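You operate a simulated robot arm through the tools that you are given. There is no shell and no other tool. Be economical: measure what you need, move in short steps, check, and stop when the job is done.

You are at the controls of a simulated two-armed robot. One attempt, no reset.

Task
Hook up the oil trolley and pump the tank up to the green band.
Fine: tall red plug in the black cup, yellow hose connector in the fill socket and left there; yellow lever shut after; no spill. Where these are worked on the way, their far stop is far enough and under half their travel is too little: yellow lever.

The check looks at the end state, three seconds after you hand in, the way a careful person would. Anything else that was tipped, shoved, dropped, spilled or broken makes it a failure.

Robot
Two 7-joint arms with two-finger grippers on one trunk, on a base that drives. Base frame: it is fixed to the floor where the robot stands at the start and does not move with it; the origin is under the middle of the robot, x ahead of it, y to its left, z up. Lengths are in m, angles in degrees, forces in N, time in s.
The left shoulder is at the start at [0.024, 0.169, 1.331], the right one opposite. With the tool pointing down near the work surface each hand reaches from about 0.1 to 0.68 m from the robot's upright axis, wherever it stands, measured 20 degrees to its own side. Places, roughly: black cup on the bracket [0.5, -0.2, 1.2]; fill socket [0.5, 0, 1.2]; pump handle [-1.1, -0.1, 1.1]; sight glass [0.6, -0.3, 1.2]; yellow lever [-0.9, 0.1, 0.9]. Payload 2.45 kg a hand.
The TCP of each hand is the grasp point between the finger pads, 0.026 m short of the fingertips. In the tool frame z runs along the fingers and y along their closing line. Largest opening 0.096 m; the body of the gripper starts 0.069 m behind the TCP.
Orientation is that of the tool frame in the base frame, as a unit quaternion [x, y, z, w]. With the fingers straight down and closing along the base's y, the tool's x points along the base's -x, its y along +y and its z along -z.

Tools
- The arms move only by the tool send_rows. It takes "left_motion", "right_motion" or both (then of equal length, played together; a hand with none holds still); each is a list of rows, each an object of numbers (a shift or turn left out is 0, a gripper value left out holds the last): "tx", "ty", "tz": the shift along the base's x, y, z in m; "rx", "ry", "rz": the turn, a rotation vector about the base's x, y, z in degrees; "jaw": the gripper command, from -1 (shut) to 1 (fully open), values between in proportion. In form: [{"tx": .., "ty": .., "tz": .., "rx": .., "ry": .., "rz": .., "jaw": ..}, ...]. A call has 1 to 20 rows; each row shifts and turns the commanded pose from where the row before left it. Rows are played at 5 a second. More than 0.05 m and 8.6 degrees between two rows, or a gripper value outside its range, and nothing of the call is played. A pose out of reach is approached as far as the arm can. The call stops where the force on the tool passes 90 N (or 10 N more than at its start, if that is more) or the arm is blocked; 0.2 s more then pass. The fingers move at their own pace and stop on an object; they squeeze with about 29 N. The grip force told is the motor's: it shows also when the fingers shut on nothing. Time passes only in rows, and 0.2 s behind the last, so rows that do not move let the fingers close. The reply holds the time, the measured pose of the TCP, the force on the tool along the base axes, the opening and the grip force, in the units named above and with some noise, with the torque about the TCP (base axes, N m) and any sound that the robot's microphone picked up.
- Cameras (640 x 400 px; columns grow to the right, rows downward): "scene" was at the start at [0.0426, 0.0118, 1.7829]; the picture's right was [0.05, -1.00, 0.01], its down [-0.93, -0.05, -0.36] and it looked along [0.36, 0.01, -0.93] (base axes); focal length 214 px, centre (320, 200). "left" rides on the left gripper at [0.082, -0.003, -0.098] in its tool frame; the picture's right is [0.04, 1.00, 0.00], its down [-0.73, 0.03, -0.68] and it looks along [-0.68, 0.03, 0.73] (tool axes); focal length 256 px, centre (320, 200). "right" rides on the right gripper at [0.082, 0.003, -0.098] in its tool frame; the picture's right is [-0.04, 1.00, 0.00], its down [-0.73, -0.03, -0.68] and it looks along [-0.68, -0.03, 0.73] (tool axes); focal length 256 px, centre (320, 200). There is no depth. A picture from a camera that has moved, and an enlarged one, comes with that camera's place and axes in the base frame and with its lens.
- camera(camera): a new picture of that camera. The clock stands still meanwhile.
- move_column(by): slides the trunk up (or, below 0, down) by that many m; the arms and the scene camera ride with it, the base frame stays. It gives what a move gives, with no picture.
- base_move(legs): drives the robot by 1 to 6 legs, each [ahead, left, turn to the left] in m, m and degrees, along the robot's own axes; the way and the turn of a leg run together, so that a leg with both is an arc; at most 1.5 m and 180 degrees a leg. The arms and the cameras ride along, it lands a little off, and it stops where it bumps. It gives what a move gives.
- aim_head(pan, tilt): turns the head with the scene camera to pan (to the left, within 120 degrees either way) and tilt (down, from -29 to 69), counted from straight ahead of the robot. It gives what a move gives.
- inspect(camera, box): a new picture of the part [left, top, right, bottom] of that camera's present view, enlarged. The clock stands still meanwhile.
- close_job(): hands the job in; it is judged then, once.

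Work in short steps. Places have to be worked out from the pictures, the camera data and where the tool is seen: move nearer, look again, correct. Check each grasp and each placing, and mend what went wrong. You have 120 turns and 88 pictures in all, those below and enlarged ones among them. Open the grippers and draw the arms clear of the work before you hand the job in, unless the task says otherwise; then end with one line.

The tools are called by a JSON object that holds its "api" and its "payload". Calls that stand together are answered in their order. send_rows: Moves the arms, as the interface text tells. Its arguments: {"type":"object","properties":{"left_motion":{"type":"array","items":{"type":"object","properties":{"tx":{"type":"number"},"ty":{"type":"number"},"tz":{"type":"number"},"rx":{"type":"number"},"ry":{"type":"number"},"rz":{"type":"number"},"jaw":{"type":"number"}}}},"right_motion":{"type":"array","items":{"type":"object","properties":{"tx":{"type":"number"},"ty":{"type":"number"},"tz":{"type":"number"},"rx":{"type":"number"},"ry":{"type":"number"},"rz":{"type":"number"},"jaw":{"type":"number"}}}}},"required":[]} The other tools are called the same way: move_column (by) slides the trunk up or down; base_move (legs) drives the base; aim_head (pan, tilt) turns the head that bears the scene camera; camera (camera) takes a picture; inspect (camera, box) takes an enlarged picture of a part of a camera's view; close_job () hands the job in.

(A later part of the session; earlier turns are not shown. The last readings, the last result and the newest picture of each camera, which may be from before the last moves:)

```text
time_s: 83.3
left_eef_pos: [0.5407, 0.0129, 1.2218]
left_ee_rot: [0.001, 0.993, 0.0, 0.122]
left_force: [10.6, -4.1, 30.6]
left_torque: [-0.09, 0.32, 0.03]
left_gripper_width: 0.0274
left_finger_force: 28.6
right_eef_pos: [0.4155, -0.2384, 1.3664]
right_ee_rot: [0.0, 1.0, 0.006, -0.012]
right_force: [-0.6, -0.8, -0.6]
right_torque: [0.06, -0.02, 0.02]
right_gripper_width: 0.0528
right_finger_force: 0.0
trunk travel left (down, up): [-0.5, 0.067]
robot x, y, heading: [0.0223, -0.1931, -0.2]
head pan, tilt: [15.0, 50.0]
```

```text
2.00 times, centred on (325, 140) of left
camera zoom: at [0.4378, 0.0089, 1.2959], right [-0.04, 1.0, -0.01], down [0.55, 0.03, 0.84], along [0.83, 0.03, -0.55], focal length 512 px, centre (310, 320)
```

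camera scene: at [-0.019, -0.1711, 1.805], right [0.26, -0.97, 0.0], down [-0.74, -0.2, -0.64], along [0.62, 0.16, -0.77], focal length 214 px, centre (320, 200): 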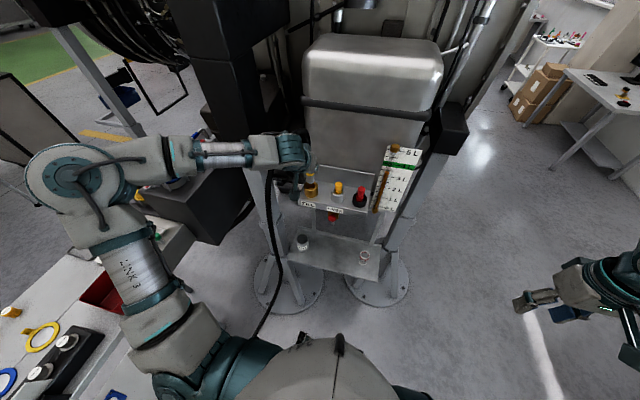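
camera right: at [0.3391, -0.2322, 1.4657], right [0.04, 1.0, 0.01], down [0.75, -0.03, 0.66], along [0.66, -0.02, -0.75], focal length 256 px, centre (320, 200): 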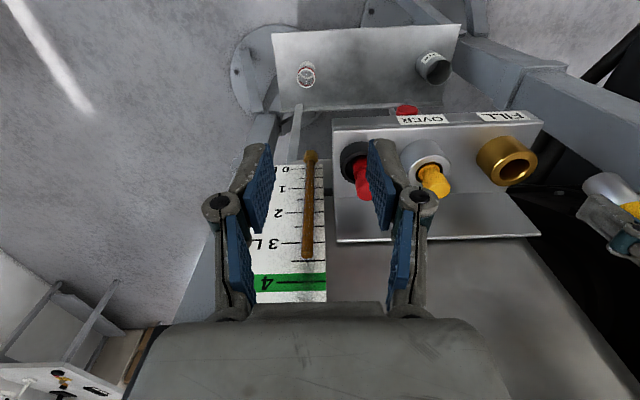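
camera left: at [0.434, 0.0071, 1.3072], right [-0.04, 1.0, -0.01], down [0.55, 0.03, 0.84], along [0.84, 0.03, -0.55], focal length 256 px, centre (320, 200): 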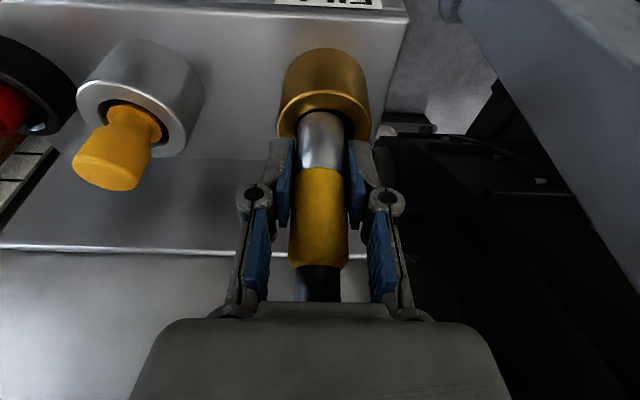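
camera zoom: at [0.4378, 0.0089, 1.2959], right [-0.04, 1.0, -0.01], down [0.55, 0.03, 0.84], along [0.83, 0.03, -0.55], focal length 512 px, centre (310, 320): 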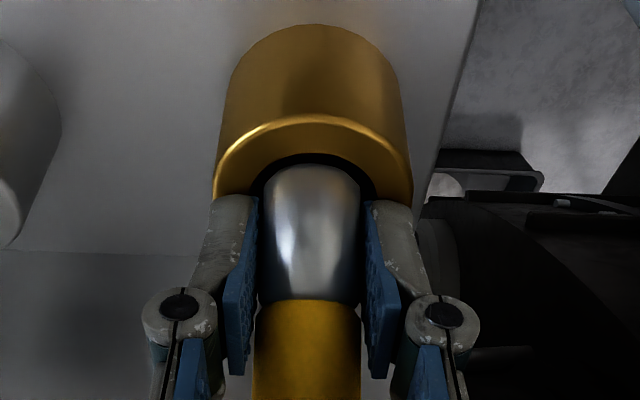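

Still slipping with the tip at rim level, so I need a true side view of x-alignment. I'll unload the left hand, and swing the right hand (yawed 90°) to look from the -y side.

{"api": "send_rows", "payload": {"left_motion": [{"tz": 0.004}, {"tz": 0.003}, {}, {}, {}, {}, {}, {}, {}, {}, {}, {}], "right_motion": [{"tz": 0.02, "rz": 8}, {"tz": 0.02, "rz": 8}, {"rz": 8, "tx": 0.015}, {"rz": 8, "tx": 0.015}, {"rz": 8, "tx": 0.015}, {"rz": 8, "tx": 0.015}, {"rz": 8, "tx": 0.015}, {"rz": 8, "tx": 0.015, "ty": 0.02}, {"rz": 8, "tx": 0.015, "ty": 0.02}, {"rz": 8, "tx": 0.015, "ty": 0.02}, {"rz": 8, "ty": 0.02}, {}]}}

{"api": "camera", "payload": {"camera": "right"}}

```text
time_s: 85.9
left_eef_pos: [0.5412, 0.0155, 1.2262]
left_ee_rot: [0.0, 0.993, -0.001, 0.119]
left_force: [-0.5, 0.0, -1.6]
left_torque: [0.01, 0.01, 0.0]
left_gripper_width: 0.0273
left_finger_force: 28.8
right_eef_pos: [0.5356, -0.1564, 1.4063]
right_ee_rot: [-0.695, 0.719, -0.006, -0.011]
right_force: [0.2, -0.7, 0.0]
right_torque: [0.0, 0.01, -0.01]
right_gripper_width: 0.0527
right_finger_force: 0.0
trunk travel left (down, up): [-0.5, 0.067]
robot x, y, heading: [0.0272, -0.1912, 0.2]
head pan, tilt: [15.0, 50.0]
```

```text
21 pictures are left
camera right: at [0.5319, -0.2338, 1.5063], right [-1.0, 0.07, 0.01], down [0.06, 0.75, 0.66], along [0.04, 0.66, -0.75], focal length 256 px, centre (320, 200)
```

right: 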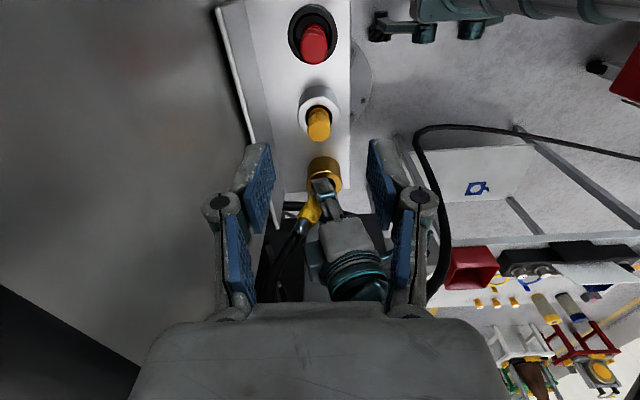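

{"api": "inspect", "payload": {"camera": "right", "box": [260, 130, 380, 240]}}

```text
3.64 times, centred on (320, 185) of right
camera zoom: at [0.5319, -0.2338, 1.5063], right [-1.0, 0.07, 0.01], down [0.06, 0.75, 0.66], along [0.04, 0.66, -0.75], focal length 931 px, centre (320, 254)
```

zoom: 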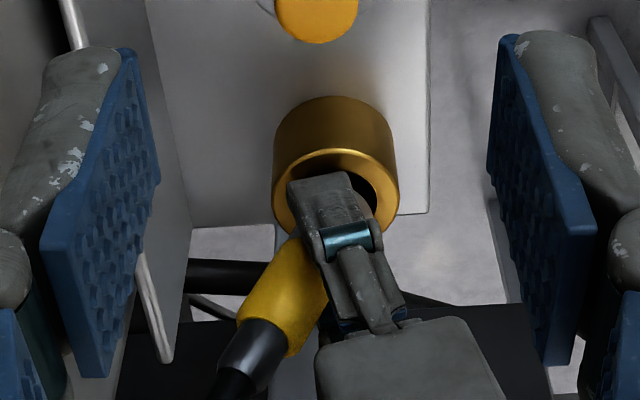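

This view shows the connector leaning ~20° with its top toward +x, pivoted in the grip by the pushes. I'll lift, rotate the hand -20° so the connector is upright (and the hose clears the palm), and check from this side.

{"api": "send_rows", "payload": {"left_motion": [{"tz": 0.015}, {"tz": 0.015}, {"ry": -7}, {"ry": -7}, {"ry": -6}, {}]}}

{"api": "inspect", "payload": {"camera": "right", "box": [260, 130, 380, 240]}}

```text
time_s: 87.3
left_eef_pos: [0.5422, 0.0163, 1.256]
left_ee_rot: [0.0, 0.957, -0.001, 0.29]
left_force: [1.2, 0.0, -1.5]
left_torque: [-0.01, 0.02, 0.01]
left_gripper_width: 0.0268
left_finger_force: 28.6
right_eef_pos: [0.535, -0.1557, 1.4069]
right_ee_rot: [-0.694, 0.72, -0.004, -0.012]
right_force: [0.4, -0.1, 0.6]
right_torque: [0.0, 0.0, 0.0]
right_gripper_width: 0.0527
right_finger_force: 0.0
trunk travel left (down, up): [-0.5, 0.067]
robot x, y, heading: [0.0227, -0.1877, -0.2]
head pan, tilt: [15.0, 50.0]
```

```text
3.64 times, centred on (320, 185) of right
camera zoom: at [0.5321, -0.2334, 1.5059], right [-1.0, 0.08, 0.01], down [0.06, 0.75, 0.66], along [0.04, 0.66, -0.75], focal length 931 px, centre (320, 254)
```

zoom: 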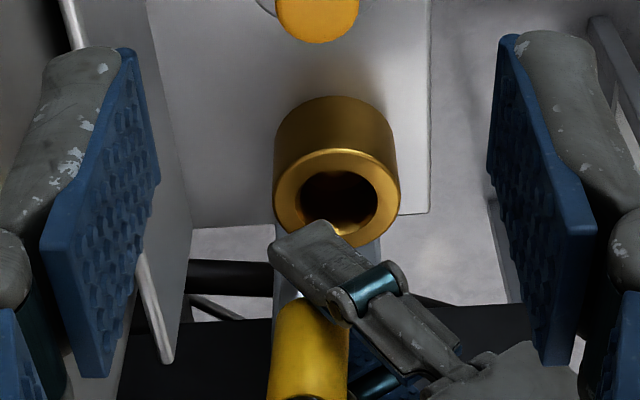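

This view is decisive: connector is vertical but its axis is at x≈0.553, 12 mm ahead of the socket axis (0.5415) — it has been hitting the far rim. I'll shift the hand -12 mm in x, -2 mm in y, lower 20 mm and look.

{"api": "send_rows", "payload": {"left_motion": [{"tx": -0.012, "ty": -0.002}, {"tz": -0.01}, {"tz": -0.01}, {}]}}

{"api": "inspect", "payload": {"camera": "right", "box": [260, 130, 380, 240]}}

{"api": "inspect", "payload": {"camera": "left", "box": [245, 20, 405, 220]}}

```text
time_s: 88.3
left_eef_pos: [0.5286, 0.0147, 1.2354]
left_ee_rot: [0.0, 0.957, -0.001, 0.29]
left_force: [-0.4, 0.4, -3.3]
left_torque: [-0.01, 0.0, 0.05]
left_gripper_width: 0.0269
left_finger_force: 29.5
right_eef_pos: [0.5357, -0.1543, 1.4068]
right_ee_rot: [-0.695, 0.719, -0.006, -0.012]
right_force: [0.3, 0.9, -0.7]
right_torque: [-0.01, -0.05, -0.02]
right_gripper_width: 0.053
right_finger_force: 0.0
trunk travel left (down, up): [-0.5, 0.067]
robot x, y, heading: [0.0233, -0.1963, -0.2]
head pan, tilt: [15.0, 50.0]
```

```text
3.64 times, centred on (320, 185) of right
camera zoom: at [0.5309, -0.233, 1.5065], right [-1.0, 0.08, 0.01], down [0.06, 0.75, 0.66], along [0.04, 0.66, -0.75], focal length 931 px, centre (320, 254)
```

zoom: 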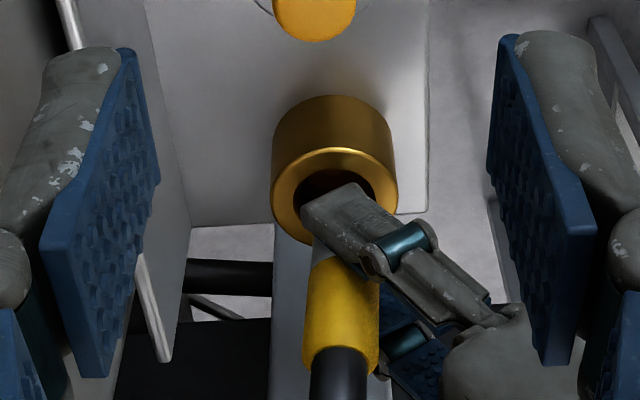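

```text
2.00 times, centred on (325, 120) of left
camera zoom: at [0.4049, 0.0103, 1.2727], right [-0.03, 1.0, -0.02], down [0.23, 0.03, 0.97], along [0.97, 0.03, -0.23], focal length 512 px, centre (310, 360)
```

zoom: 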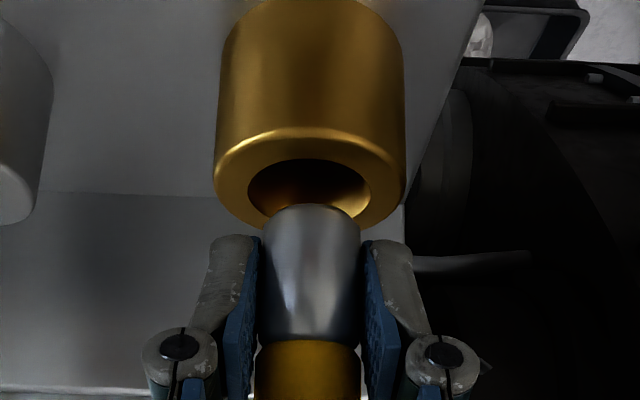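

Now aligned within ~1 mm in both axes (tip ≈10 mm above the rim). I'll lower 12 mm so the tip enters, briefly loosen so it can drop into the socket between the fingers, then re-close.

{"api": "send_rows", "payload": {"left_motion": [{"tx": 0.0005, "tz": -0.006}, {"tz": -0.006}, {}, {"jaw": -0.28}, {}, {"jaw": -1}, {}, {}]}}

{"api": "inspect", "payload": {"camera": "right", "box": [260, 130, 380, 240]}}

```text
time_s: 90.1
left_eef_pos: [0.5286, 0.0144, 1.2242]
left_ee_rot: [0.0, 0.957, -0.001, 0.29]
left_force: [-1.4, 0.4, -0.2]
left_torque: [0.0, 0.11, 0.03]
left_gripper_width: 0.0272
left_finger_force: 28.9
right_eef_pos: [0.5348, -0.1565, 1.4062]
right_ee_rot: [-0.695, 0.719, -0.005, -0.012]
right_force: [0.3, -0.5, -0.3]
right_torque: [-0.01, 0.01, 0.05]
right_gripper_width: 0.0527
right_finger_force: 0.1
trunk travel left (down, up): [-0.5, 0.067]
robot x, y, heading: [0.0194, -0.1952, -0.3]
head pan, tilt: [15.0, 50.0]
```

```text
3.64 times, centred on (320, 185) of right
camera zoom: at [0.5312, -0.2333, 1.5063], right [-1.0, 0.08, 0.01], down [0.06, 0.75, 0.66], along [0.04, 0.66, -0.75], focal length 931 px, centre (320, 254)
```

zoom: 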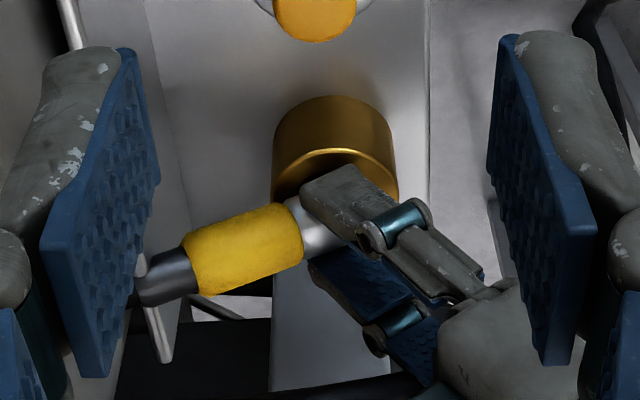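

It toppled forward but the fingers re-caught the nose, so it's still held, now with the body free. I'll lift and rotate the left hand to horizontal so the connector stands upright, ready to hand over to the right gripper for a proper grip on the yellow body.

{"api": "send_rows", "payload": {"left_motion": [{"tz": 0.03}, {"tz": 0.03}, {"tz": 0.03}, {"ry": -7.5, "tz": 0.008}, {"ry": -7.5, "tz": 0.008}, {"ry": -7.5, "tz": 0.008}, {"ry": -7.5, "tz": 0.008}, {"ry": -7.5, "tz": 0.008}, {"ry": -7.5}, {"ry": -7.5}, {"ry": -7.5}, {}], "right_motion": [{"ty": -0.03}, {"ty": -0.03}, {"ty": -0.03, "tz": 0.03}, {"tz": 0.03}, {}, {}, {}, {}, {}, {}, {}, {}]}}

{"api": "camera", "payload": {"camera": "right"}}

```text
time_s: 92.7
left_eef_pos: [0.5296, 0.0122, 1.3556]
left_ee_rot: [0.0, 0.684, 0.0, 0.73]
left_force: [0.3, 0.1, -2.0]
left_torque: [0.01, 0.09, 0.0]
left_gripper_width: 0.0274
left_finger_force: 28.7
right_eef_pos: [0.5358, -0.2474, 1.4663]
right_ee_rot: [-0.694, 0.72, -0.005, -0.011]
right_force: [0.1, -0.7, 0.3]
right_torque: [-0.01, 0.03, -0.03]
right_gripper_width: 0.0525
right_finger_force: 0.0
trunk travel left (down, up): [-0.5, 0.067]
robot x, y, heading: [0.0235, -0.1892, 0.1]
head pan, tilt: [15.0, 50.0]
```

```text
15 pictures are left
camera right: at [0.5315, -0.325, 1.5659], right [-1.0, 0.08, 0.01], down [0.06, 0.75, 0.66], along [0.04, 0.66, -0.75], focal length 256 px, centre (320, 200)
```

right: 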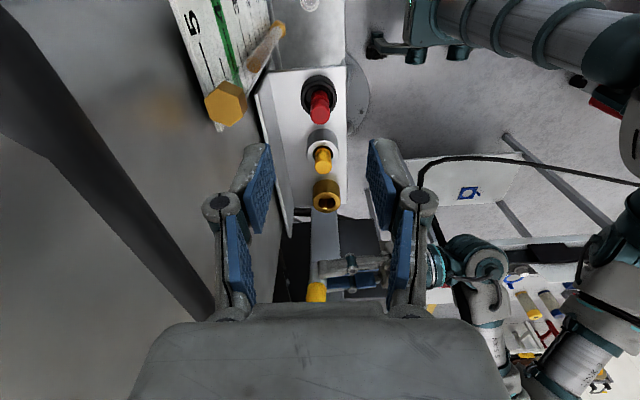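

The left hand is level and the connector stands upright above it, but held only by the fingertips. I'll orient the right hand (yaw 60°, tilt 50°) and move it to a pre-grasp about 12 cm from the yellow body.

{"api": "send_rows", "payload": {"right_motion": [{"rz": -7.5}, {"rz": -7.5}, {"rz": -7.5}, {"rz": -7.5, "jaw": 0.5}, {"rx": 6.19, "ry": -3.57}, {"rx": 6.19, "ry": -3.57}, {"rx": 6.19, "ry": -3.57}, {"rx": 6.19, "ry": -3.57}, {"rx": 6.19, "ry": -3.57}, {"rx": 6.19, "ry": -3.57}, {"rx": 6.19, "ry": -3.57}, {"ty": 0.045, "tx": -0.005}, {"ty": 0.045, "tx": -0.005}, {"ty": 0.045, "tx": -0.006}, {"ty": 0.044, "tx": -0.006, "tz": 0.012}, {}]}}

{"api": "camera", "payload": {"camera": "right"}}

```text
time_s: 96.1
left_eef_pos: [0.5301, 0.0126, 1.3539]
left_ee_rot: [0.0, 0.684, 0.001, 0.73]
left_force: [-0.4, 0.6, -2.6]
left_torque: [-0.01, 0.08, 0.02]
left_gripper_width: 0.027
left_finger_force: 28.9
right_eef_pos: [0.5132, -0.0686, 1.4772]
right_ee_rot: [-0.442, 0.797, 0.217, 0.35]
right_force: [-0.5, -0.1, -0.4]
right_torque: [0.01, 0.01, -0.01]
right_gripper_width: 0.0721
right_finger_force: 0.1
trunk travel left (down, up): [-0.5, 0.067]
robot x, y, heading: [0.0247, -0.1923, -0.0]
head pan, tilt: [15.0, 50.0]
```

```text
14 pictures are left
camera right: at [0.4461, -0.1754, 1.4801], right [-0.84, 0.54, 0.06], down [0.04, -0.05, 1.0], along [0.54, 0.84, 0.02], focal length 256 px, centre (320, 200)
```

right: 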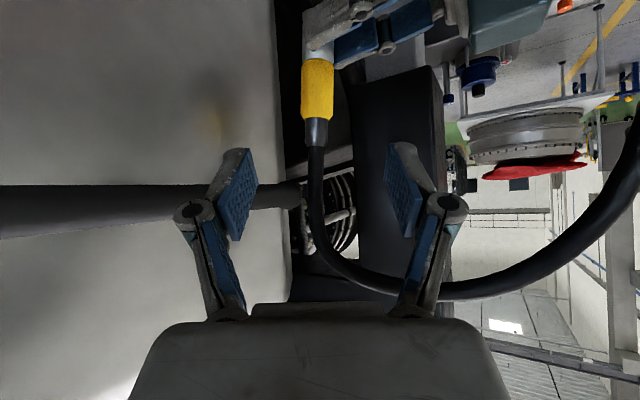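

Clear view: yellow body spans z≈1.367–1.413 at (0.562, 0.012), directly on my approach line. I'll advance 12 cm along the tool axis and close the right gripper.

{"api": "send_rows", "payload": {"right_motion": [{"tx": 0.016, "ty": 0.027, "tz": -0.025}, {"tx": 0.016, "ty": 0.027, "tz": -0.025}, {"tx": 0.016, "ty": 0.0266, "tz": -0.0252}, {}, {"jaw": -1}, {}, {}, {}]}}

{"api": "camera", "payload": {"camera": "right"}}

```text
time_s: 97.9
left_eef_pos: [0.5297, 0.0193, 1.354]
left_ee_rot: [0.0, 0.684, -0.002, 0.73]
left_force: [-0.6, 1.1, -4.6]
left_torque: [-0.41, -0.29, 0.23]
left_gripper_width: 0.0271
left_finger_force: 29.1
right_eef_pos: [0.5605, 0.0184, 1.4033]
right_ee_rot: [-0.444, 0.796, 0.216, 0.35]
right_force: [1.5, -1.1, 2.2]
right_torque: [0.36, 0.38, -0.19]
right_gripper_width: 0.0273
right_finger_force: 28.7
trunk travel left (down, up): [-0.5, 0.067]
robot x, y, heading: [0.0187, -0.1886, -0.3]
head pan, tilt: [15.0, 50.0]
```

```text
13 pictures are left
camera right: at [0.4939, -0.0881, 1.4062], right [-0.84, 0.54, 0.06], down [0.04, -0.05, 1.0], along [0.54, 0.84, 0.02], focal length 256 px, centre (320, 200)
```

right: 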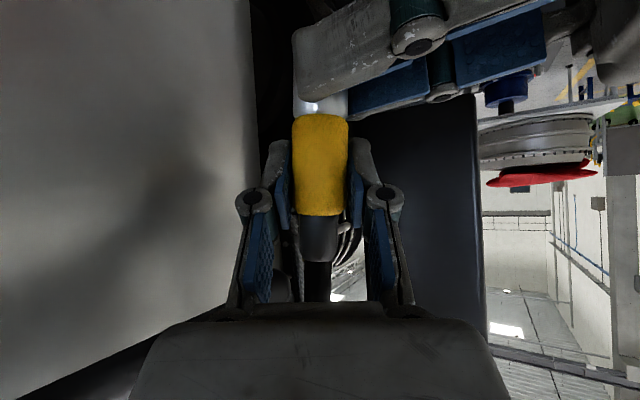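

Right gripper holds the yellow body squarely. I'll open the left hand and draw it straight back.

{"api": "send_rows", "payload": {"left_motion": [{"jaw": 0.3}, {}, {}, {"tx": -0.03}, {"tx": -0.04}, {"tx": -0.04, "ty": 0.02}, {"ty": 0.045}, {"ty": 0.045}, {"ty": 0.045}, {}]}}

{"api": "camera", "payload": {"camera": "right"}}

```text
time_s: 100.1
left_eef_pos: [0.5171, 0.1535, 1.3589]
left_ee_rot: [0.003, 0.684, 0.002, 0.729]
left_force: [0.5, 0.0, 0.5]
left_torque: [0.0, 0.01, 0.08]
left_gripper_width: 0.0639
left_finger_force: 0.1
left hand out of reach, approached as far as the arm can: row 4, 5, 6
right_eef_pos: [0.563, 0.0039, 1.4041]
right_ee_rot: [-0.441, 0.796, 0.219, 0.352]
right_force: [0.6, -0.8, -0.2]
right_torque: [-0.01, 0.01, 0.04]
right_gripper_width: 0.0264
right_finger_force: 29.4
trunk travel left (down, up): [-0.5, 0.067]
robot x, y, heading: [0.0245, -0.1961, -0.3]
head pan, tilt: [15.0, 50.0]
```

```text
12 pictures are left
camera right: at [0.496, -0.1023, 1.4061], right [-0.84, 0.54, 0.07], down [0.04, -0.06, 1.0], along [0.54, 0.84, 0.03], focal length 256 px, centre (320, 200)
```

right: 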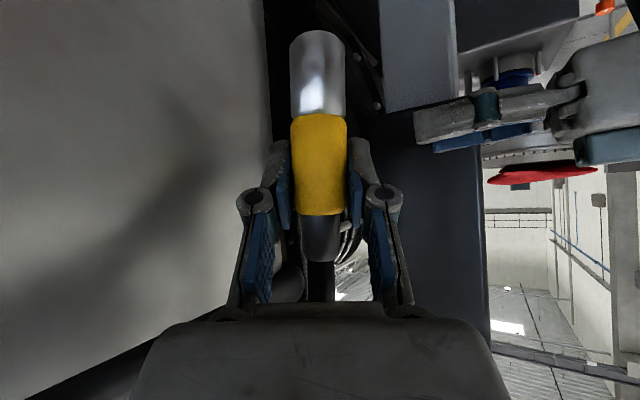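

Hand-over done: the right hand holds the yellow body with the whole nose exposed below. I'll move over the socket with the tip ~2 cm above the rim and check from the scene and right cameras.

{"api": "send_rows", "payload": {"right_motion": [{"tx": -0.0215, "ty": 0.0096}, {"tz": -0.04}, {"tz": -0.04}, {"tz": -0.035}, {}]}}

{"api": "camera", "payload": {"camera": "right"}}

{"api": "inspect", "payload": {"camera": "scene", "box": [285, 110, 375, 210]}}

```text
time_s: 101.3
left_eef_pos: [0.5155, 0.1593, 1.3592]
left_ee_rot: [0.001, 0.684, -0.001, 0.73]
left_force: [-0.9, -7.3, 2.8]
left_torque: [0.13, 0.05, 0.07]
left_gripper_width: 0.0584
left_finger_force: 0.0
right_eef_pos: [0.5384, 0.0229, 1.2878]
right_ee_rot: [-0.444, 0.796, 0.216, 0.351]
right_force: [0.3, 0.6, -0.1]
right_torque: [0.03, -0.03, 0.02]
right_gripper_width: 0.026
right_finger_force: 28.7
trunk travel left (down, up): [-0.5, 0.067]
robot x, y, heading: [0.0245, -0.1948, -0.1]
head pan, tilt: [15.0, 50.0]
```

```text
11 pictures are left
camera right: at [0.4713, -0.0836, 1.2909], right [-0.84, 0.54, 0.06], down [0.04, -0.05, 1.0], along [0.54, 0.84, 0.02], focal length 256 px, centre (320, 200)
```

right: 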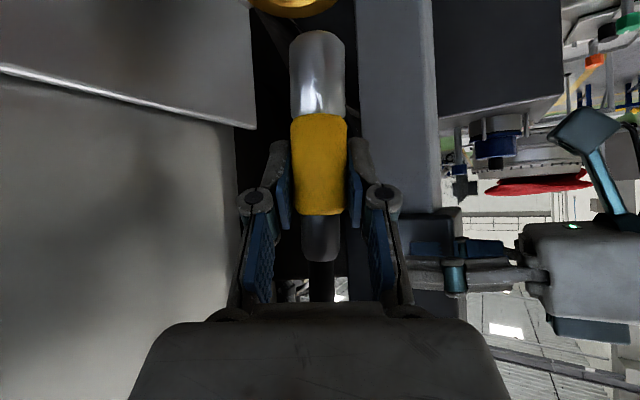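

```text
4.00 times, centred on (330, 160) of scene
camera zoom: at [0.0842, -0.1716, 1.8049], right [0.26, -0.97, 0.0], down [-0.74, -0.2, -0.64], along [0.62, 0.16, -0.77], focal length 858 px, centre (280, 360)
```

zoom: 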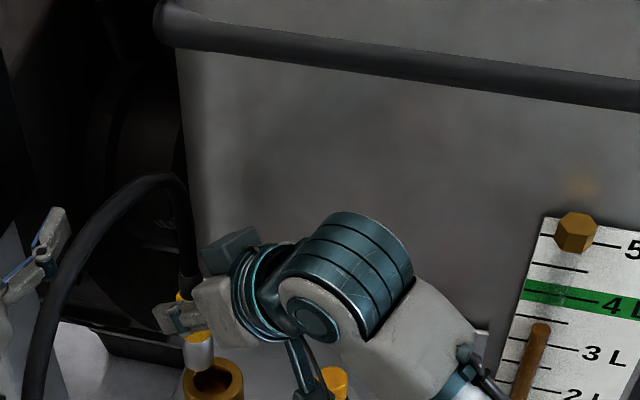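

Comparing tip and socket in both views: tip at about (0.533, 0.021), 5° lean toward the hand, socket (0.5415, 0.0135). I'll correct tilt and position, ease the left hand off its slight contact, and lower to just above the rim.

{"api": "send_rows", "payload": {"right_motion": [{"rx": 4.3, "ry": -2.5}, {"tx": 0.0055, "ty": -0.0065}, {"ty": -0.0065}, {"tz": -0.012}, {}], "left_motion": [{"ty": -0.012}, {"ty": -0.012}, {}, {}, {}]}}

{"api": "inspect", "payload": {"camera": "scene", "box": [300, 170, 350, 220]}}

{"api": "camera", "payload": {"camera": "right"}}

```text
time_s: 102.5
left_eef_pos: [0.5161, 0.1388, 1.3572]
left_ee_rot: [-0.001, 0.684, -0.001, 0.729]
left_force: [-0.2, 0.5, -0.5]
left_torque: [-0.02, 0.01, 0.02]
left_gripper_width: 0.0625
left_finger_force: 0.2
right_eef_pos: [0.5448, 0.0127, 1.2754]
right_ee_rot: [-0.433, 0.78, 0.235, 0.384]
right_force: [0.2, -0.9, 0.2]
right_torque: [-0.03, -0.03, 0.01]
right_gripper_width: 0.0261
right_finger_force: 28.8
trunk travel left (down, up): [-0.5, 0.067]
robot x, y, heading: [0.0252, -0.1931, 0.0]
head pan, tilt: [15.0, 50.0]
```

```text
8.00 times, centred on (325, 195) of scene
camera zoom: at [0.0858, -0.1671, 1.8047], right [0.26, -0.97, 0.0], down [-0.74, -0.2, -0.64], along [0.62, 0.16, -0.77], focal length 1716 px, centre (280, 240)
```

zoom: 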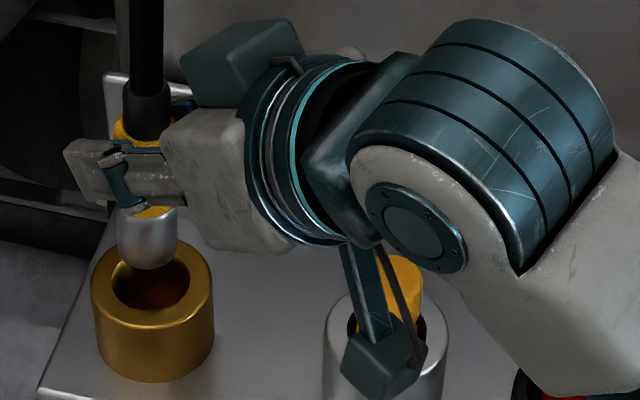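

```text
8 pictures are left
camera right: at [0.4784, -0.0948, 1.267], right [-0.84, 0.53, 0.07], down [0.0, -0.13, 0.99], along [0.54, 0.84, 0.11], focal length 256 px, centre (320, 200)
```

right: 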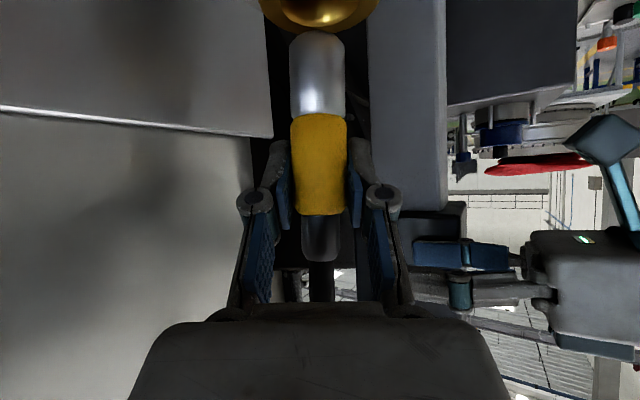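

Using the two lateral offsets (scene and right views), the tip needs about (-6, -3.5) mm. I'll apply that and lower to ~6 mm below the rim, watching force.

{"api": "send_rows", "payload": {"right_motion": [{"tx": -0.006, "ty": -0.0035}, {"tz": -0.006}, {"tz": -0.006}, {"tz": -0.004}, {"tz": -0.003}]}}

```text
time_s: 103.7
left_eef_pos: [0.5146, 0.1373, 1.3588]
left_ee_rot: [0.0, 0.684, 0.0, 0.729]
left_force: [0.2, 0.2, 0.3]
left_torque: [-0.01, 0.01, 0.02]
left_gripper_width: 0.0626
left_finger_force: 0.0
right_eef_pos: [0.5392, 0.0043, 1.2603]
right_ee_rot: [-0.434, 0.777, 0.237, 0.388]
right_force: [5.0, -0.7, 20.2]
right_torque: [-0.21, -0.34, 0.05]
right_gripper_width: 0.0264
right_finger_force: 28.4
trunk travel left (down, up): [-0.5, 0.067]
robot x, y, heading: [0.0215, -0.1926, 0.1]
head pan, tilt: [15.0, 50.0]
```

Contact at rim level; the torque says the touch point is on the -y side of the nose, so the tip needs +y. I'll lift 6 mm, shift +4 mm y, and try again.

{"api": "send_rows", "payload": {"right_motion": [{"tz": 0.008}, {"ty": 0.004}, {}, {"tz": -0.004}, {"tz": -0.004}, {"tz": -0.003}]}}

```text
time_s: 105.1
left_eef_pos: [0.5149, 0.1373, 1.3579]
left_ee_rot: [0.001, 0.684, -0.001, 0.729]
left_force: [0.2, 0.2, -0.9]
left_torque: [0.02, 0.0, 0.02]
left_gripper_width: 0.0625
left_finger_force: 0.1
right_eef_pos: [0.5407, 0.0109, 1.2547]
right_ee_rot: [-0.434, 0.78, 0.236, 0.384]
right_force: [-0.5, 0.6, 0.3]
right_torque: [-0.01, 0.02, 0.0]
right_gripper_width: 0.0263
right_finger_force: 29.2
trunk travel left (down, up): [-0.5, 0.067]
robot x, y, heading: [0.0189, -0.1946, -0.1]
head pan, tilt: [15.0, 50.0]
```

No contact at z=1.2547 — the tip is now in the bore. I'll continue down in small steps.

{"api": "send_rows", "payload": {"right_motion": [{"tz": -0.005}, {"tz": -0.005}, {"tz": -0.005}, {"tz": -0.004}, {}]}}

```text
time_s: 106.3
left_eef_pos: [0.5149, 0.138, 1.3591]
left_ee_rot: [0.0, 0.684, -0.001, 0.729]
left_force: [-0.3, 1.1, -0.8]
left_torque: [0.0, -0.06, -0.02]
left_gripper_width: 0.0623
left_finger_force: 0.0
right_eef_pos: [0.5394, 0.0111, 1.2347]
right_ee_rot: [-0.434, 0.78, 0.236, 0.384]
right_force: [-0.1, -0.1, 0.4]
right_torque: [0.03, -0.03, 0.03]
right_gripper_width: 0.0265
right_finger_force: 28.7
trunk travel left (down, up): [-0.5, 0.067]
robot x, y, heading: [0.0255, -0.1933, -0.3]
head pan, tilt: [15.0, 50.0]
```

Sliding freely, ~27 mm deep now. Continue until it bottoms out.

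{"api": "send_rows", "payload": {"right_motion": [{"tz": -0.004}, {"tz": -0.004}, {"tz": -0.003}, {"tz": -0.003}, {}]}}

{"api": "camera", "payload": {"camera": "right"}}

```text
time_s: 107.5
left_eef_pos: [0.5139, 0.1366, 1.3592]
left_ee_rot: [0.001, 0.683, 0.0, 0.73]
left_force: [-0.2, -1.0, 0.6]
left_torque: [0.01, 0.02, 0.0]
left_gripper_width: 0.0623
left_finger_force: 0.1
right_eef_pos: [0.5384, 0.0112, 1.227]
right_ee_rot: [-0.434, 0.776, 0.239, 0.391]
right_force: [9.6, 1.6, 45.5]
right_torque: [-0.5, -0.95, -0.14]
right_gripper_width: 0.0263
right_finger_force: 29.0
trunk travel left (down, up): [-0.5, 0.067]
robot x, y, heading: [0.0241, -0.1967, 0.2]
head pan, tilt: [15.0, 50.0]
```

```text
7 pictures are left
camera right: at [0.4714, -0.0956, 1.2176], right [-0.85, 0.53, 0.06], down [-0.01, -0.14, 0.99], along [0.53, 0.84, 0.12], focal length 256 px, centre (320, 200)
```

right: 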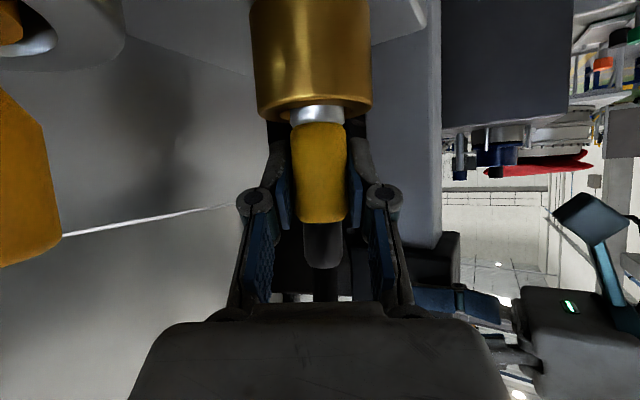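

Seated at the bottom (46 N), with only a small silver collar showing, as in its trolley holder. I'll ease off, release, and withdraw back and up.

{"api": "send_rows", "payload": {"right_motion": [{"tz": 0.004}, {"tz": 0.003}, {"jaw": 0.2}, {}, {}, {"tx": -0.018, "ty": -0.03, "tz": 0.02}, {"tx": -0.018, "ty": -0.03, "tz": 0.02}, {"tx": -0.02, "ty": -0.03, "tz": 0.025}, {"tx": -0.02, "ty": -0.03, "tz": 0.03}, {"tx": -0.03, "ty": -0.02, "tz": 0.03}, {"tx": -0.03, "tz": 0.03}, {}]}}

{"api": "camera", "payload": {"camera": "right"}}

```text
time_s: 110.1
left_eef_pos: [0.5152, 0.1389, 1.3577]
left_ee_rot: [-0.001, 0.684, 0.0, 0.73]
left_force: [0.1, -0.4, 1.0]
left_torque: [0.01, 0.0, 0.02]
left_gripper_width: 0.0623
left_finger_force: 0.1
right_eef_pos: [0.4024, -0.1267, 1.3841]
right_ee_rot: [-0.433, 0.78, 0.235, 0.385]
right_force: [1.0, -0.1, 0.1]
right_torque: [-0.02, -0.01, 0.05]
right_gripper_width: 0.0577
right_finger_force: 0.1
trunk travel left (down, up): [-0.5, 0.067]
robot x, y, heading: [0.025, -0.1928, 0.0]
head pan, tilt: [15.0, 50.0]
```

```text
6 pictures are left
camera right: at [0.3364, -0.2339, 1.3752], right [-0.84, 0.53, 0.07], down [0.0, -0.13, 0.99], along [0.54, 0.84, 0.11], focal length 256 px, centre (320, 200)
```

right: 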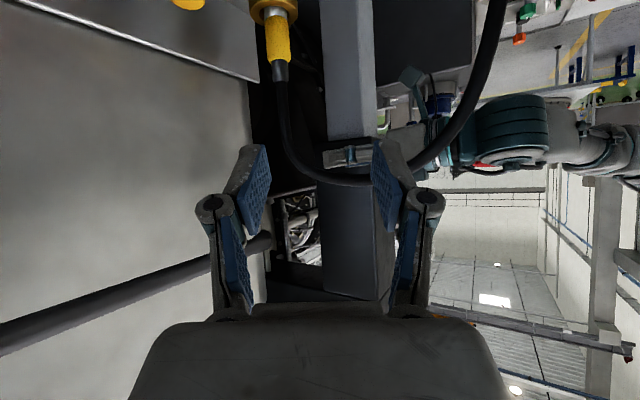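

The connector stands in the socket. Now I'll stow both arms: right hand back to pointing straight down, left hand up, back and pointing down.

{"api": "send_rows", "payload": {"left_motion": [{"tz": 0.04}, {"tz": 0.04}, {"tz": 0.03, "ry": 8}, {"ry": 8, "tx": -0.02}, {"ry": 8, "tx": -0.02}, {"ry": 8, "tx": -0.02}, {"ry": 8, "tx": -0.02}, {"ry": 8, "tx": -0.02}, {"ry": 8, "tx": -0.02}, {"ry": 8, "tx": -0.02}, {"ry": 8, "tx": -0.02}, {"ry": 8, "tx": -0.02}, {"ry": 8}, {"ry": 5.7}, {"ty": 0.03}, {"ty": 0.03}, {}], "right_motion": [{"tx": -0.02, "tz": 0.02}, {"rx": -6.19, "ry": 3.57}, {"rx": -6.19, "ry": 3.57}, {"rx": -6.19, "ry": 3.57}, {"rx": -6.19, "ry": 3.57}, {"rx": -6.19, "ry": 3.57}, {"rx": -6.19, "ry": 3.57}, {"rx": -6.19, "ry": 3.57}, {"rx": -4.3, "ry": 2.5}, {"rz": -8, "ty": -0.02}, {"rz": -8, "ty": -0.02}, {"rz": -8, "ty": -0.02}, {"rz": -8, "ty": -0.02}, {"rz": -8}, {"rz": -8}, {"rz": -6}, {}]}}

```text
time_s: 113.7
left_eef_pos: [0.3366, 0.1975, 1.4686]
left_ee_rot: [0.001, 1.0, -0.001, -0.001]
left_force: [-0.5, -1.0, -0.1]
left_torque: [-0.02, -0.02, 0.02]
left_gripper_width: 0.0625
left_finger_force: 0.0
right_eef_pos: [0.3841, -0.2081, 1.4038]
right_ee_rot: [-0.033, 0.999, 0.003, -0.013]
right_force: [-0.4, -0.2, -0.2]
right_torque: [0.01, 0.03, 0.04]
right_gripper_width: 0.0574
right_finger_force: 0.1
trunk travel left (down, up): [-0.5, 0.067]
robot x, y, heading: [0.0232, -0.1893, -0.1]
head pan, tilt: [15.0, 50.0]
```

Both hands point down. Back away, turn right 180°, and approach the trolley at about (-0.47, -0.12).

{"api": "base_move", "payload": {"legs": [[-0.3, -0.15, 0], [0, 0, -180], [0.19, -0.22, 0]]}}

{"api": "aim_head", "payload": {"pan": 0, "tilt": 52}}

```text
time_s: 124.9
left_eef_pos: [-0.7804, -0.5104, 1.4655]
left_ee_rot: [1.0, -0.014, -0.002, -0.007]
left_force: [-0.1, 0.4, -0.2]
left_torque: [0.0, -0.02, 0.0]
left_gripper_width: 0.0622
left_finger_force: 0.0
right_eef_pos: [-0.8184, -0.1031, 1.4051]
right_ee_rot: [1.0, 0.021, 0.012, -0.001]
right_force: [0.8, 0.4, -0.8]
right_torque: [0.01, 0.06, 0.03]
right_gripper_width: 0.0576
right_finger_force: 0.0
trunk travel left (down, up): [-0.5, 0.067]
robot x, y, heading: [-0.4598, -0.1203, 178.5]
head pan, tilt: [15.0, 50.0]
```

```text
time_s: 125.7
left_eef_pos: [-0.7808, -0.4888, 1.4718]
left_ee_rot: [1.0, -0.014, -0.002, 0.002]
left_force: [0.2, 0.3, 0.6]
left_torque: [-0.06, 0.03, -0.04]
left_gripper_width: 0.0625
left_finger_force: 0.1
right_eef_pos: [-0.8171, -0.0801, 1.4042]
right_ee_rot: [1.0, 0.021, 0.011, 0.006]
right_force: [-0.7, -0.2, -0.8]
right_torque: [-0.02, -0.05, 0.01]
right_gripper_width: 0.0577
right_finger_force: 0.0
trunk travel left (down, up): [-0.5, 0.067]
robot x, y, heading: [-0.4594, -0.114, 178.2]
head pan, tilt: [0.0, 52.0]
```

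I'll lower the trunk 0.2 m and move the right hand near the lever for a close view.

{"api": "move_column", "payload": {"by": -0.2}}

{"api": "send_rows", "payload": {"right_motion": [{"ty": 0.04, "tz": -0.01}, {"ty": 0.04, "tz": -0.02}, {"ty": 0.04, "tz": -0.02, "tx": 0.01}, {"ty": 0.035, "tz": -0.03, "tx": 0.01, "jaw": -1}, {"tz": -0.02}, {}]}}

{"api": "camera", "payload": {"camera": "right"}}

```text
time_s: 127.8
left_eef_pos: [-0.7798, -0.5211, 1.2636]
left_ee_rot: [1.0, -0.013, -0.002, -0.01]
left_force: [0.5, -0.3, -0.2]
left_torque: [0.02, 0.02, -0.01]
left_gripper_width: 0.0625
left_finger_force: 0.0
right_eef_pos: [-0.8169, -0.1134, 1.2046]
right_ee_rot: [1.0, 0.023, 0.011, -0.004]
right_force: [-0.2, 0.4, 0.4]
right_torque: [-0.02, 0.0, -0.01]
right_gripper_width: 0.0574
right_finger_force: 0.1
trunk travel left (down, up): [-0.3, 0.267]
robot x, y, heading: [-0.4614, -0.1195, 178.8]
head pan, tilt: [0.0, 52.0]
```

```text
time_s: 129.2
left_eef_pos: [-0.7798, -0.4841, 1.2727]
left_ee_rot: [1.0, -0.015, -0.001, 0.002]
left_force: [0.0, -1.0, 0.5]
left_torque: [0.01, -0.02, 0.02]
left_gripper_width: 0.0624
left_finger_force: 0.0
right_eef_pos: [-0.7963, 0.0769, 1.1015]
right_ee_rot: [1.0, 0.02, 0.011, 0.007]
right_force: [0.4, 0.4, 0.8]
right_torque: [0.02, -0.01, 0.0]
right_gripper_width: 0.0
right_finger_force: 29.0
trunk travel left (down, up): [-0.3, 0.267]
robot x, y, heading: [-0.4617, -0.1125, 178.2]
head pan, tilt: [0.0, 52.0]
```

```text
5 pictures are left
camera right: at [-0.7159, 0.0796, 1.2005], right [0.0, -1.0, 0.01], down [-0.75, 0.01, 0.66], along [-0.66, -0.01, -0.75], focal length 256 px, centre (320, 200)
```

right: 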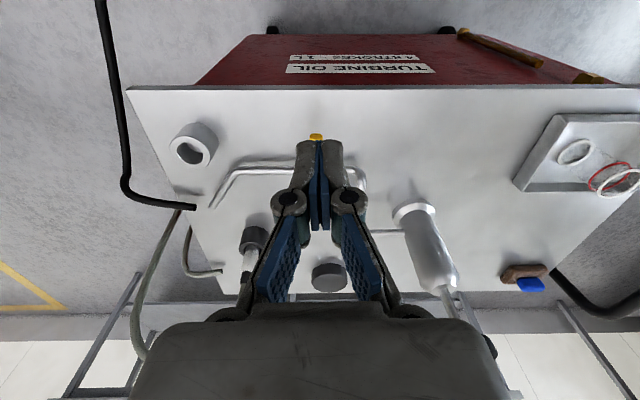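

The lever tip lies at about (-0.862, 0.079, 0.918), right ahead of the closed fingertips. I'll set the closed fingers on its -y side, then push gently toward +y to test the direction.

{"api": "send_rows", "payload": {"right_motion": [{"tx": -0.025, "ty": -0.015}, {"tx": -0.025, "ty": -0.015}, {"tx": -0.025}, {"tz": -0.04}, {"tz": -0.04}, {"tz": -0.04}, {"tz": -0.03}, {}]}}

```text
time_s: 131.0
left_eef_pos: [-0.7798, -0.4873, 1.2709]
left_ee_rot: [1.0, -0.014, -0.001, 0.002]
left_force: [-0.5, -0.1, 0.4]
left_torque: [0.01, 0.01, 0.01]
left_gripper_width: 0.0623
left_finger_force: 0.0
right_eef_pos: [-0.8719, 0.0422, 0.9508]
right_ee_rot: [1.0, 0.021, 0.011, 0.006]
right_force: [0.1, 0.3, 0.3]
right_torque: [-0.05, 0.01, 0.01]
right_gripper_width: 0.0
right_finger_force: 28.9
trunk travel left (down, up): [-0.3, 0.267]
robot x, y, heading: [-0.4611, -0.1106, 178.4]
head pan, tilt: [0.0, 52.0]
```

Now down 22 mm and push +y in 1 cm steps.

{"api": "send_rows", "payload": {"right_motion": [{"tz": -0.022}, {"ty": 0.01}, {"ty": 0.01}, {"ty": 0.01}, {"ty": 0.01}, {"ty": 0.01}]}}

```text
time_s: 132.4
left_eef_pos: [-0.7803, -0.5138, 1.2649]
left_ee_rot: [1.0, -0.013, -0.002, -0.008]
left_force: [-0.3, -0.3, -0.2]
left_torque: [0.03, 0.02, 0.0]
left_gripper_width: 0.0625
left_finger_force: 0.0
right_eef_pos: [-0.8709, 0.0716, 0.9345]
right_ee_rot: [1.0, 0.022, 0.011, -0.002]
right_force: [0.7, -0.9, 1.0]
right_torque: [0.03, 0.0, 0.01]
right_gripper_width: 0.0001
right_finger_force: 28.2
trunk travel left (down, up): [-0.3, 0.267]
robot x, y, heading: [-0.4597, -0.1147, 178.6]
head pan, tilt: [0.0, 52.0]
```

No resistance yet; continue pushing +y.

{"api": "send_rows", "payload": {"right_motion": [{"ty": 0.012}, {"ty": 0.012}, {"ty": 0.012}, {}, {}]}}

```text
time_s: 133.6
left_eef_pos: [-0.7811, -0.4972, 1.2695]
left_ee_rot: [1.0, -0.013, -0.001, -0.002]
left_force: [1.2, 0.0, -0.4]
left_torque: [-0.01, 0.01, 0.01]
left_gripper_width: 0.0624
left_finger_force: 0.1
right_eef_pos: [-0.872, 0.1197, 0.933]
right_ee_rot: [1.0, 0.022, 0.012, 0.003]
right_force: [-0.1, 0.0, 0.1]
right_torque: [0.0, -0.02, 0.02]
right_gripper_width: 0.0002
right_finger_force: 28.5
trunk travel left (down, up): [-0.3, 0.267]
robot x, y, heading: [-0.4576, -0.1137, 178.2]
head pan, tilt: [0.0, 52.0]
```

Zero force up to y=0.12, so either it moved freely or I passed over it. One picture to see.

{"api": "inspect", "payload": {"camera": "right", "box": [220, 60, 420, 220]}}

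```text
2.50 times, centred on (320, 140) of right
camera zoom: at [-0.7913, 0.1229, 1.0309], right [0.0, -1.0, 0.01], down [-0.75, 0.0, 0.66], along [-0.66, -0.01, -0.75], focal length 640 px, centre (320, 350)
```

zoom: 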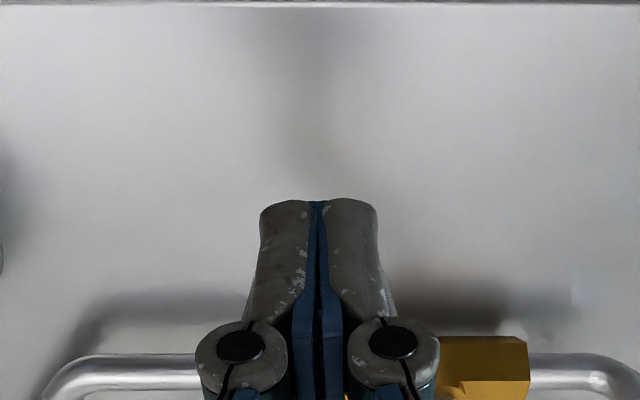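

The lever has swung from facing me to lying along the pipe toward +y (yellow visible behind the fingers). I'll press it -x gently to be sure it's at its open stop.

{"api": "send_rows", "payload": {"right_motion": [{"tx": -0.012}, {"tx": -0.01}, {"tx": -0.008}, {"tx": -0.006}, {"tx": -0.005}]}}

```text
time_s: 134.8
left_eef_pos: [-0.7812, -0.4997, 1.2678]
left_ee_rot: [1.0, -0.013, 0.0, -0.004]
left_force: [0.2, 0.4, 0.0]
left_torque: [-0.02, 0.0, 0.0]
left_gripper_width: 0.0623
left_finger_force: 0.0
right_eef_pos: [-0.9138, 0.1174, 0.9316]
right_ee_rot: [1.0, 0.021, 0.011, 0.003]
right_force: [0.3, 0.1, -0.3]
right_torque: [0.0, 0.01, 0.02]
right_gripper_width: 0.0001
right_finger_force: 28.6
trunk travel left (down, up): [-0.3, 0.267]
robot x, y, heading: [-0.4587, -0.1168, 178.3]
head pan, tilt: [0.0, 52.0]
```

Still free; continue -x a bit until contact.

{"api": "send_rows", "payload": {"right_motion": [{"tx": -0.008}, {"tx": -0.008}, {"tx": -0.006}, {"tx": -0.006}]}}

```text
time_s: 135.8
left_eef_pos: [-0.7774, -0.5015, 1.269]
left_ee_rot: [1.0, -0.013, -0.003, -0.004]
left_force: [0.0, -0.8, -0.5]
left_torque: [-0.02, 0.02, 0.01]
left_gripper_width: 0.0623
left_finger_force: 0.1
right_eef_pos: [-0.9346, 0.1162, 0.9325]
right_ee_rot: [1.0, 0.024, 0.014, 0.001]
right_force: [37.5, 2.1, -1.1]
right_torque: [-0.02, -0.88, -0.18]
right_gripper_width: 0.0003
right_finger_force: 28.6
trunk travel left (down, up): [-0.3, 0.267]
robot x, y, heading: [-0.4631, -0.1181, 178.4]
head pan, tilt: [0.0, 52.0]
```

Firm stop at 37 N: the lever is fully open. Now I'll lift the right hand, open it and go above the pump knob at about (-1.057, -0.110).

{"api": "send_rows", "payload": {"right_motion": [{"tx": 0.025}, {"tz": 0.045}, {"tz": 0.045}, {"tz": 0.045}, {"tz": 0.045}, {"tz": 0.045}, {"tz": 0.045}, {"tz": 0.045, "jaw": 1}, {"tx": -0.025, "ty": -0.04}, {"tx": -0.025, "ty": -0.04}, {"tx": -0.025, "ty": -0.04}, {"tx": -0.025, "ty": -0.04}, {"tx": -0.025, "ty": -0.04}, {"tx": -0.02, "ty": -0.026}, {}, {}, {}]}}

```text
time_s: 139.4
left_eef_pos: [-0.7814, -0.5061, 1.2669]
left_ee_rot: [1.0, -0.013, -0.001, -0.005]
left_force: [0.5, -0.2, 0.4]
left_torque: [0.02, 0.01, 0.0]
left_gripper_width: 0.0624
left_finger_force: 0.1
right_eef_pos: [-1.0309, -0.0688, 1.2484]
right_ee_rot: [1.0, 0.022, 0.011, 0.0]
right_force: [0.9, -0.4, -0.4]
right_torque: [0.04, 0.0, -0.01]
right_gripper_width: 0.0962
right_finger_force: 0.1
right hand out of reach, approached as far as the arm can: row 13, 14
trunk travel left (down, up): [-0.3, 0.267]
robot x, y, heading: [-0.4647, -0.1185, 178.4]
head pan, tilt: [0.0, 52.0]
```

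Slightly out of reach at mid-line; strafing the base 0.2 m to its left puts the knob on the right arm's better side.

{"api": "base_move", "payload": {"legs": [[0.02, 0.2, 1.5]]}}

{"api": "send_rows", "payload": {"right_motion": [{}, {}, {}]}}

```text
time_s: 141.0
left_eef_pos: [-0.7926, -0.7087, 1.2693]
left_ee_rot: [1.0, 0.001, -0.001, -0.002]
left_force: [0.3, 0.3, 0.3]
left_torque: [0.05, 0.01, 0.0]
left_gripper_width: 0.0625
left_finger_force: 0.1
right_eef_pos: [-1.0543, -0.2769, 1.249]
right_ee_rot: [0.999, 0.036, 0.01, 0.002]
right_force: [0.2, 0.7, 0.6]
right_torque: [-0.04, -0.03, -0.01]
right_gripper_width: 0.0959
right_finger_force: 0.0
trunk travel left (down, up): [-0.3, 0.267]
robot x, y, heading: [-0.4843, -0.318, 179.8]
head pan, tilt: [0.0, 52.0]
```

```text
time_s: 141.8
left_eef_pos: [-0.7904, -0.7005, 1.2721]
left_ee_rot: [1.0, 0.0, -0.003, 0.001]
left_force: [0.3, -0.1, 0.5]
left_torque: [-0.03, 0.02, -0.03]
left_gripper_width: 0.0624
left_finger_force: 0.2
right_eef_pos: [-1.0509, -0.2695, 1.2509]
right_ee_rot: [0.999, 0.035, 0.01, 0.006]
right_force: [-0.1, 2.1, 0.3]
right_torque: [-0.19, -0.02, -0.01]
right_gripper_width: 0.0961
right_finger_force: 0.1
trunk travel left (down, up): [-0.3, 0.267]
robot x, y, heading: [-0.4842, -0.3146, 179.9]
head pan, tilt: [0.0, 52.0]
```

Now shift the hand +y 0.16 over the knob and read the position.

{"api": "send_rows", "payload": {"right_motion": [{"ty": 0.045}, {"ty": 0.045}, {"ty": 0.04}, {"ty": 0.03}, {}, {}]}}

{"api": "inspect", "payload": {"camera": "right", "box": [160, 20, 480, 220]}}

```text
time_s: 143.2
left_eef_pos: [-0.7903, -0.7275, 1.2645]
left_ee_rot: [1.0, 0.001, -0.001, -0.009]
left_force: [0.7, 0.3, -0.6]
left_torque: [0.04, -0.01, 0.01]
left_gripper_width: 0.0624
left_finger_force: 0.0
right_eef_pos: [-1.0512, -0.1371, 1.2534]
right_ee_rot: [0.999, 0.036, 0.009, -0.004]
right_force: [-0.4, -0.8, -0.1]
right_torque: [0.03, -0.01, 0.02]
right_gripper_width: 0.0957
right_finger_force: 0.1
trunk travel left (down, up): [-0.3, 0.267]
robot x, y, heading: [-0.4834, -0.3205, 180.1]
head pan, tilt: [0.0, 52.0]
```

```text
2.00 times, centred on (320, 120) of right
camera zoom: at [-0.9704, -0.134, 1.3516], right [0.03, -1.0, -0.01], down [-0.75, -0.03, 0.66], along [-0.66, -0.02, -0.75], focal length 512 px, centre (320, 360)
```

zoom: 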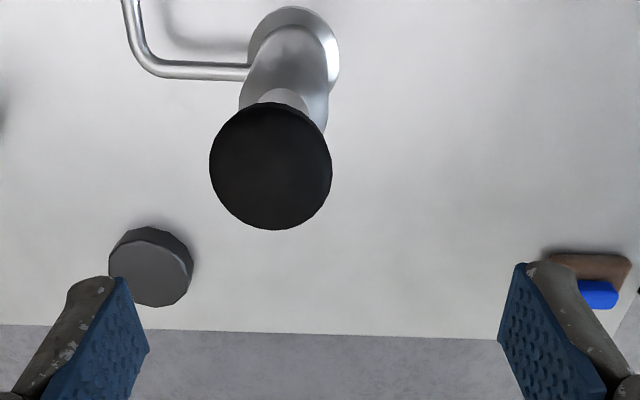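

Knob confirmed at (-1.059, -0.113), about 55 mm across. I'll centre above it, settle, then descend.

{"api": "send_rows", "payload": {"right_motion": [{"tx": -0.007, "ty": 0.024}, {"tz": -0.04}, {"tz": -0.04}, {}, {}]}}

```text
time_s: 144.4
left_eef_pos: [-0.7916, -0.694, 1.2727]
left_ee_rot: [1.0, -0.001, -0.002, 0.003]
left_force: [0.1, 0.4, 1.3]
left_torque: [-0.01, 0.02, 0.04]
left_gripper_width: 0.0627
left_finger_force: 0.1
right_eef_pos: [-1.0577, -0.0799, 1.1675]
right_ee_rot: [0.999, 0.036, 0.009, 0.008]
right_force: [-0.2, 1.1, 0.6]
right_torque: [-0.02, -0.01, 0.01]
right_gripper_width: 0.096
right_finger_force: 0.0
trunk travel left (down, up): [-0.3, 0.267]
robot x, y, heading: [-0.4826, -0.3133, 179.8]
head pan, tilt: [0.0, 52.0]
```

The body sways laterally by up to 3 cm; I'll wait to see where it settles.

{"api": "send_rows", "payload": {"right_motion": [{}, {}, {}, {}, {}, {}, {}, {}]}}

```text
time_s: 146.2
left_eef_pos: [-0.7912, -0.6959, 1.2708]
left_ee_rot: [1.0, -0.001, -0.002, 0.002]
left_force: [-0.8, -0.5, 0.5]
left_torque: [-0.02, 0.02, -0.02]
left_gripper_width: 0.0624
left_finger_force: 0.0
right_eef_pos: [-1.0574, -0.0815, 1.168]
right_ee_rot: [0.999, 0.034, 0.009, 0.007]
right_force: [0.2, 0.3, 0.1]
right_torque: [-0.07, -0.01, 0.01]
right_gripper_width: 0.0962
right_finger_force: 0.1
trunk travel left (down, up): [-0.3, 0.267]
robot x, y, heading: [-0.4855, -0.3119, 179.3]
head pan, tilt: [0.0, 52.0]
```

Steady at y=-0.0815; correct -0.03 and re-read.

{"api": "send_rows", "payload": {"right_motion": [{"ty": -0.01}, {"ty": -0.01}, {"ty": -0.01}, {}, {}, {}]}}

```text
time_s: 147.6
left_eef_pos: [-0.7888, -0.7374, 1.2611]
left_ee_rot: [1.0, 0.001, -0.003, -0.014]
left_force: [-0.5, 0.2, 0.0]
left_torque: [0.03, -0.04, 0.01]
left_gripper_width: 0.0624
left_finger_force: 0.0
right_eef_pos: [-1.0587, -0.1518, 1.1733]
right_ee_rot: [0.999, 0.037, 0.009, -0.007]
right_force: [0.8, -1.4, -0.7]
right_torque: [0.14, 0.03, 0.01]
right_gripper_width: 0.0962
right_finger_force: 0.0
trunk travel left (down, up): [-0.3, 0.267]
robot x, y, heading: [-0.4834, -0.3223, 180.1]
head pan, tilt: [0.0, 52.0]
```

Sway flips direction with motion; I'll nudge +y in small steps and re-read.

{"api": "send_rows", "payload": {"right_motion": [{"ty": 0.005}, {"ty": 0.005}, {}, {}, {}, {}]}}

```text
time_s: 149.0
left_eef_pos: [-0.7903, -0.7024, 1.2711]
left_ee_rot: [1.0, 0.001, -0.002, 0.001]
left_force: [0.4, 0.3, 0.3]
left_torque: [-0.04, 0.01, 0.01]
left_gripper_width: 0.0624
left_finger_force: 0.1
right_eef_pos: [-1.0581, -0.1077, 1.1682]
right_ee_rot: [0.999, 0.036, 0.01, 0.005]
right_force: [0.3, 1.3, -0.5]
right_torque: [-0.13, 0.0, -0.01]
right_gripper_width: 0.096
right_finger_force: 0.0
trunk travel left (down, up): [-0.3, 0.267]
robot x, y, heading: [-0.4804, -0.3152, 179.9]
head pan, tilt: [0.0, 52.0]
```

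y=-0.108 is within margin. Descend slowly straight down and close on the knob.

{"api": "send_rows", "payload": {"right_motion": [{"tz": -0.015}, {"tz": -0.015}, {"tz": -0.015}, {"tz": -0.013}, {}, {"jaw": -1}, {}, {}, {}]}}

```text
time_s: 151.0
left_eef_pos: [-0.7897, -0.7245, 1.265]
left_ee_rot: [1.0, 0.001, -0.003, -0.009]
left_force: [0.1, -0.2, 0.0]
left_torque: [0.0, -0.03, 0.0]
left_gripper_width: 0.0623
left_finger_force: 0.0
right_eef_pos: [-1.0575, -0.1302, 1.1135]
right_ee_rot: [0.999, 0.035, 0.009, -0.003]
right_force: [-0.3, 4.6, 6.1]
right_torque: [0.21, 0.04, -0.04]
right_gripper_width: 0.006
right_finger_force: 28.6
trunk travel left (down, up): [-0.3, 0.267]
robot x, y, heading: [-0.4841, -0.3173, 179.8]
head pan, tilt: [0.0, 52.0]
```

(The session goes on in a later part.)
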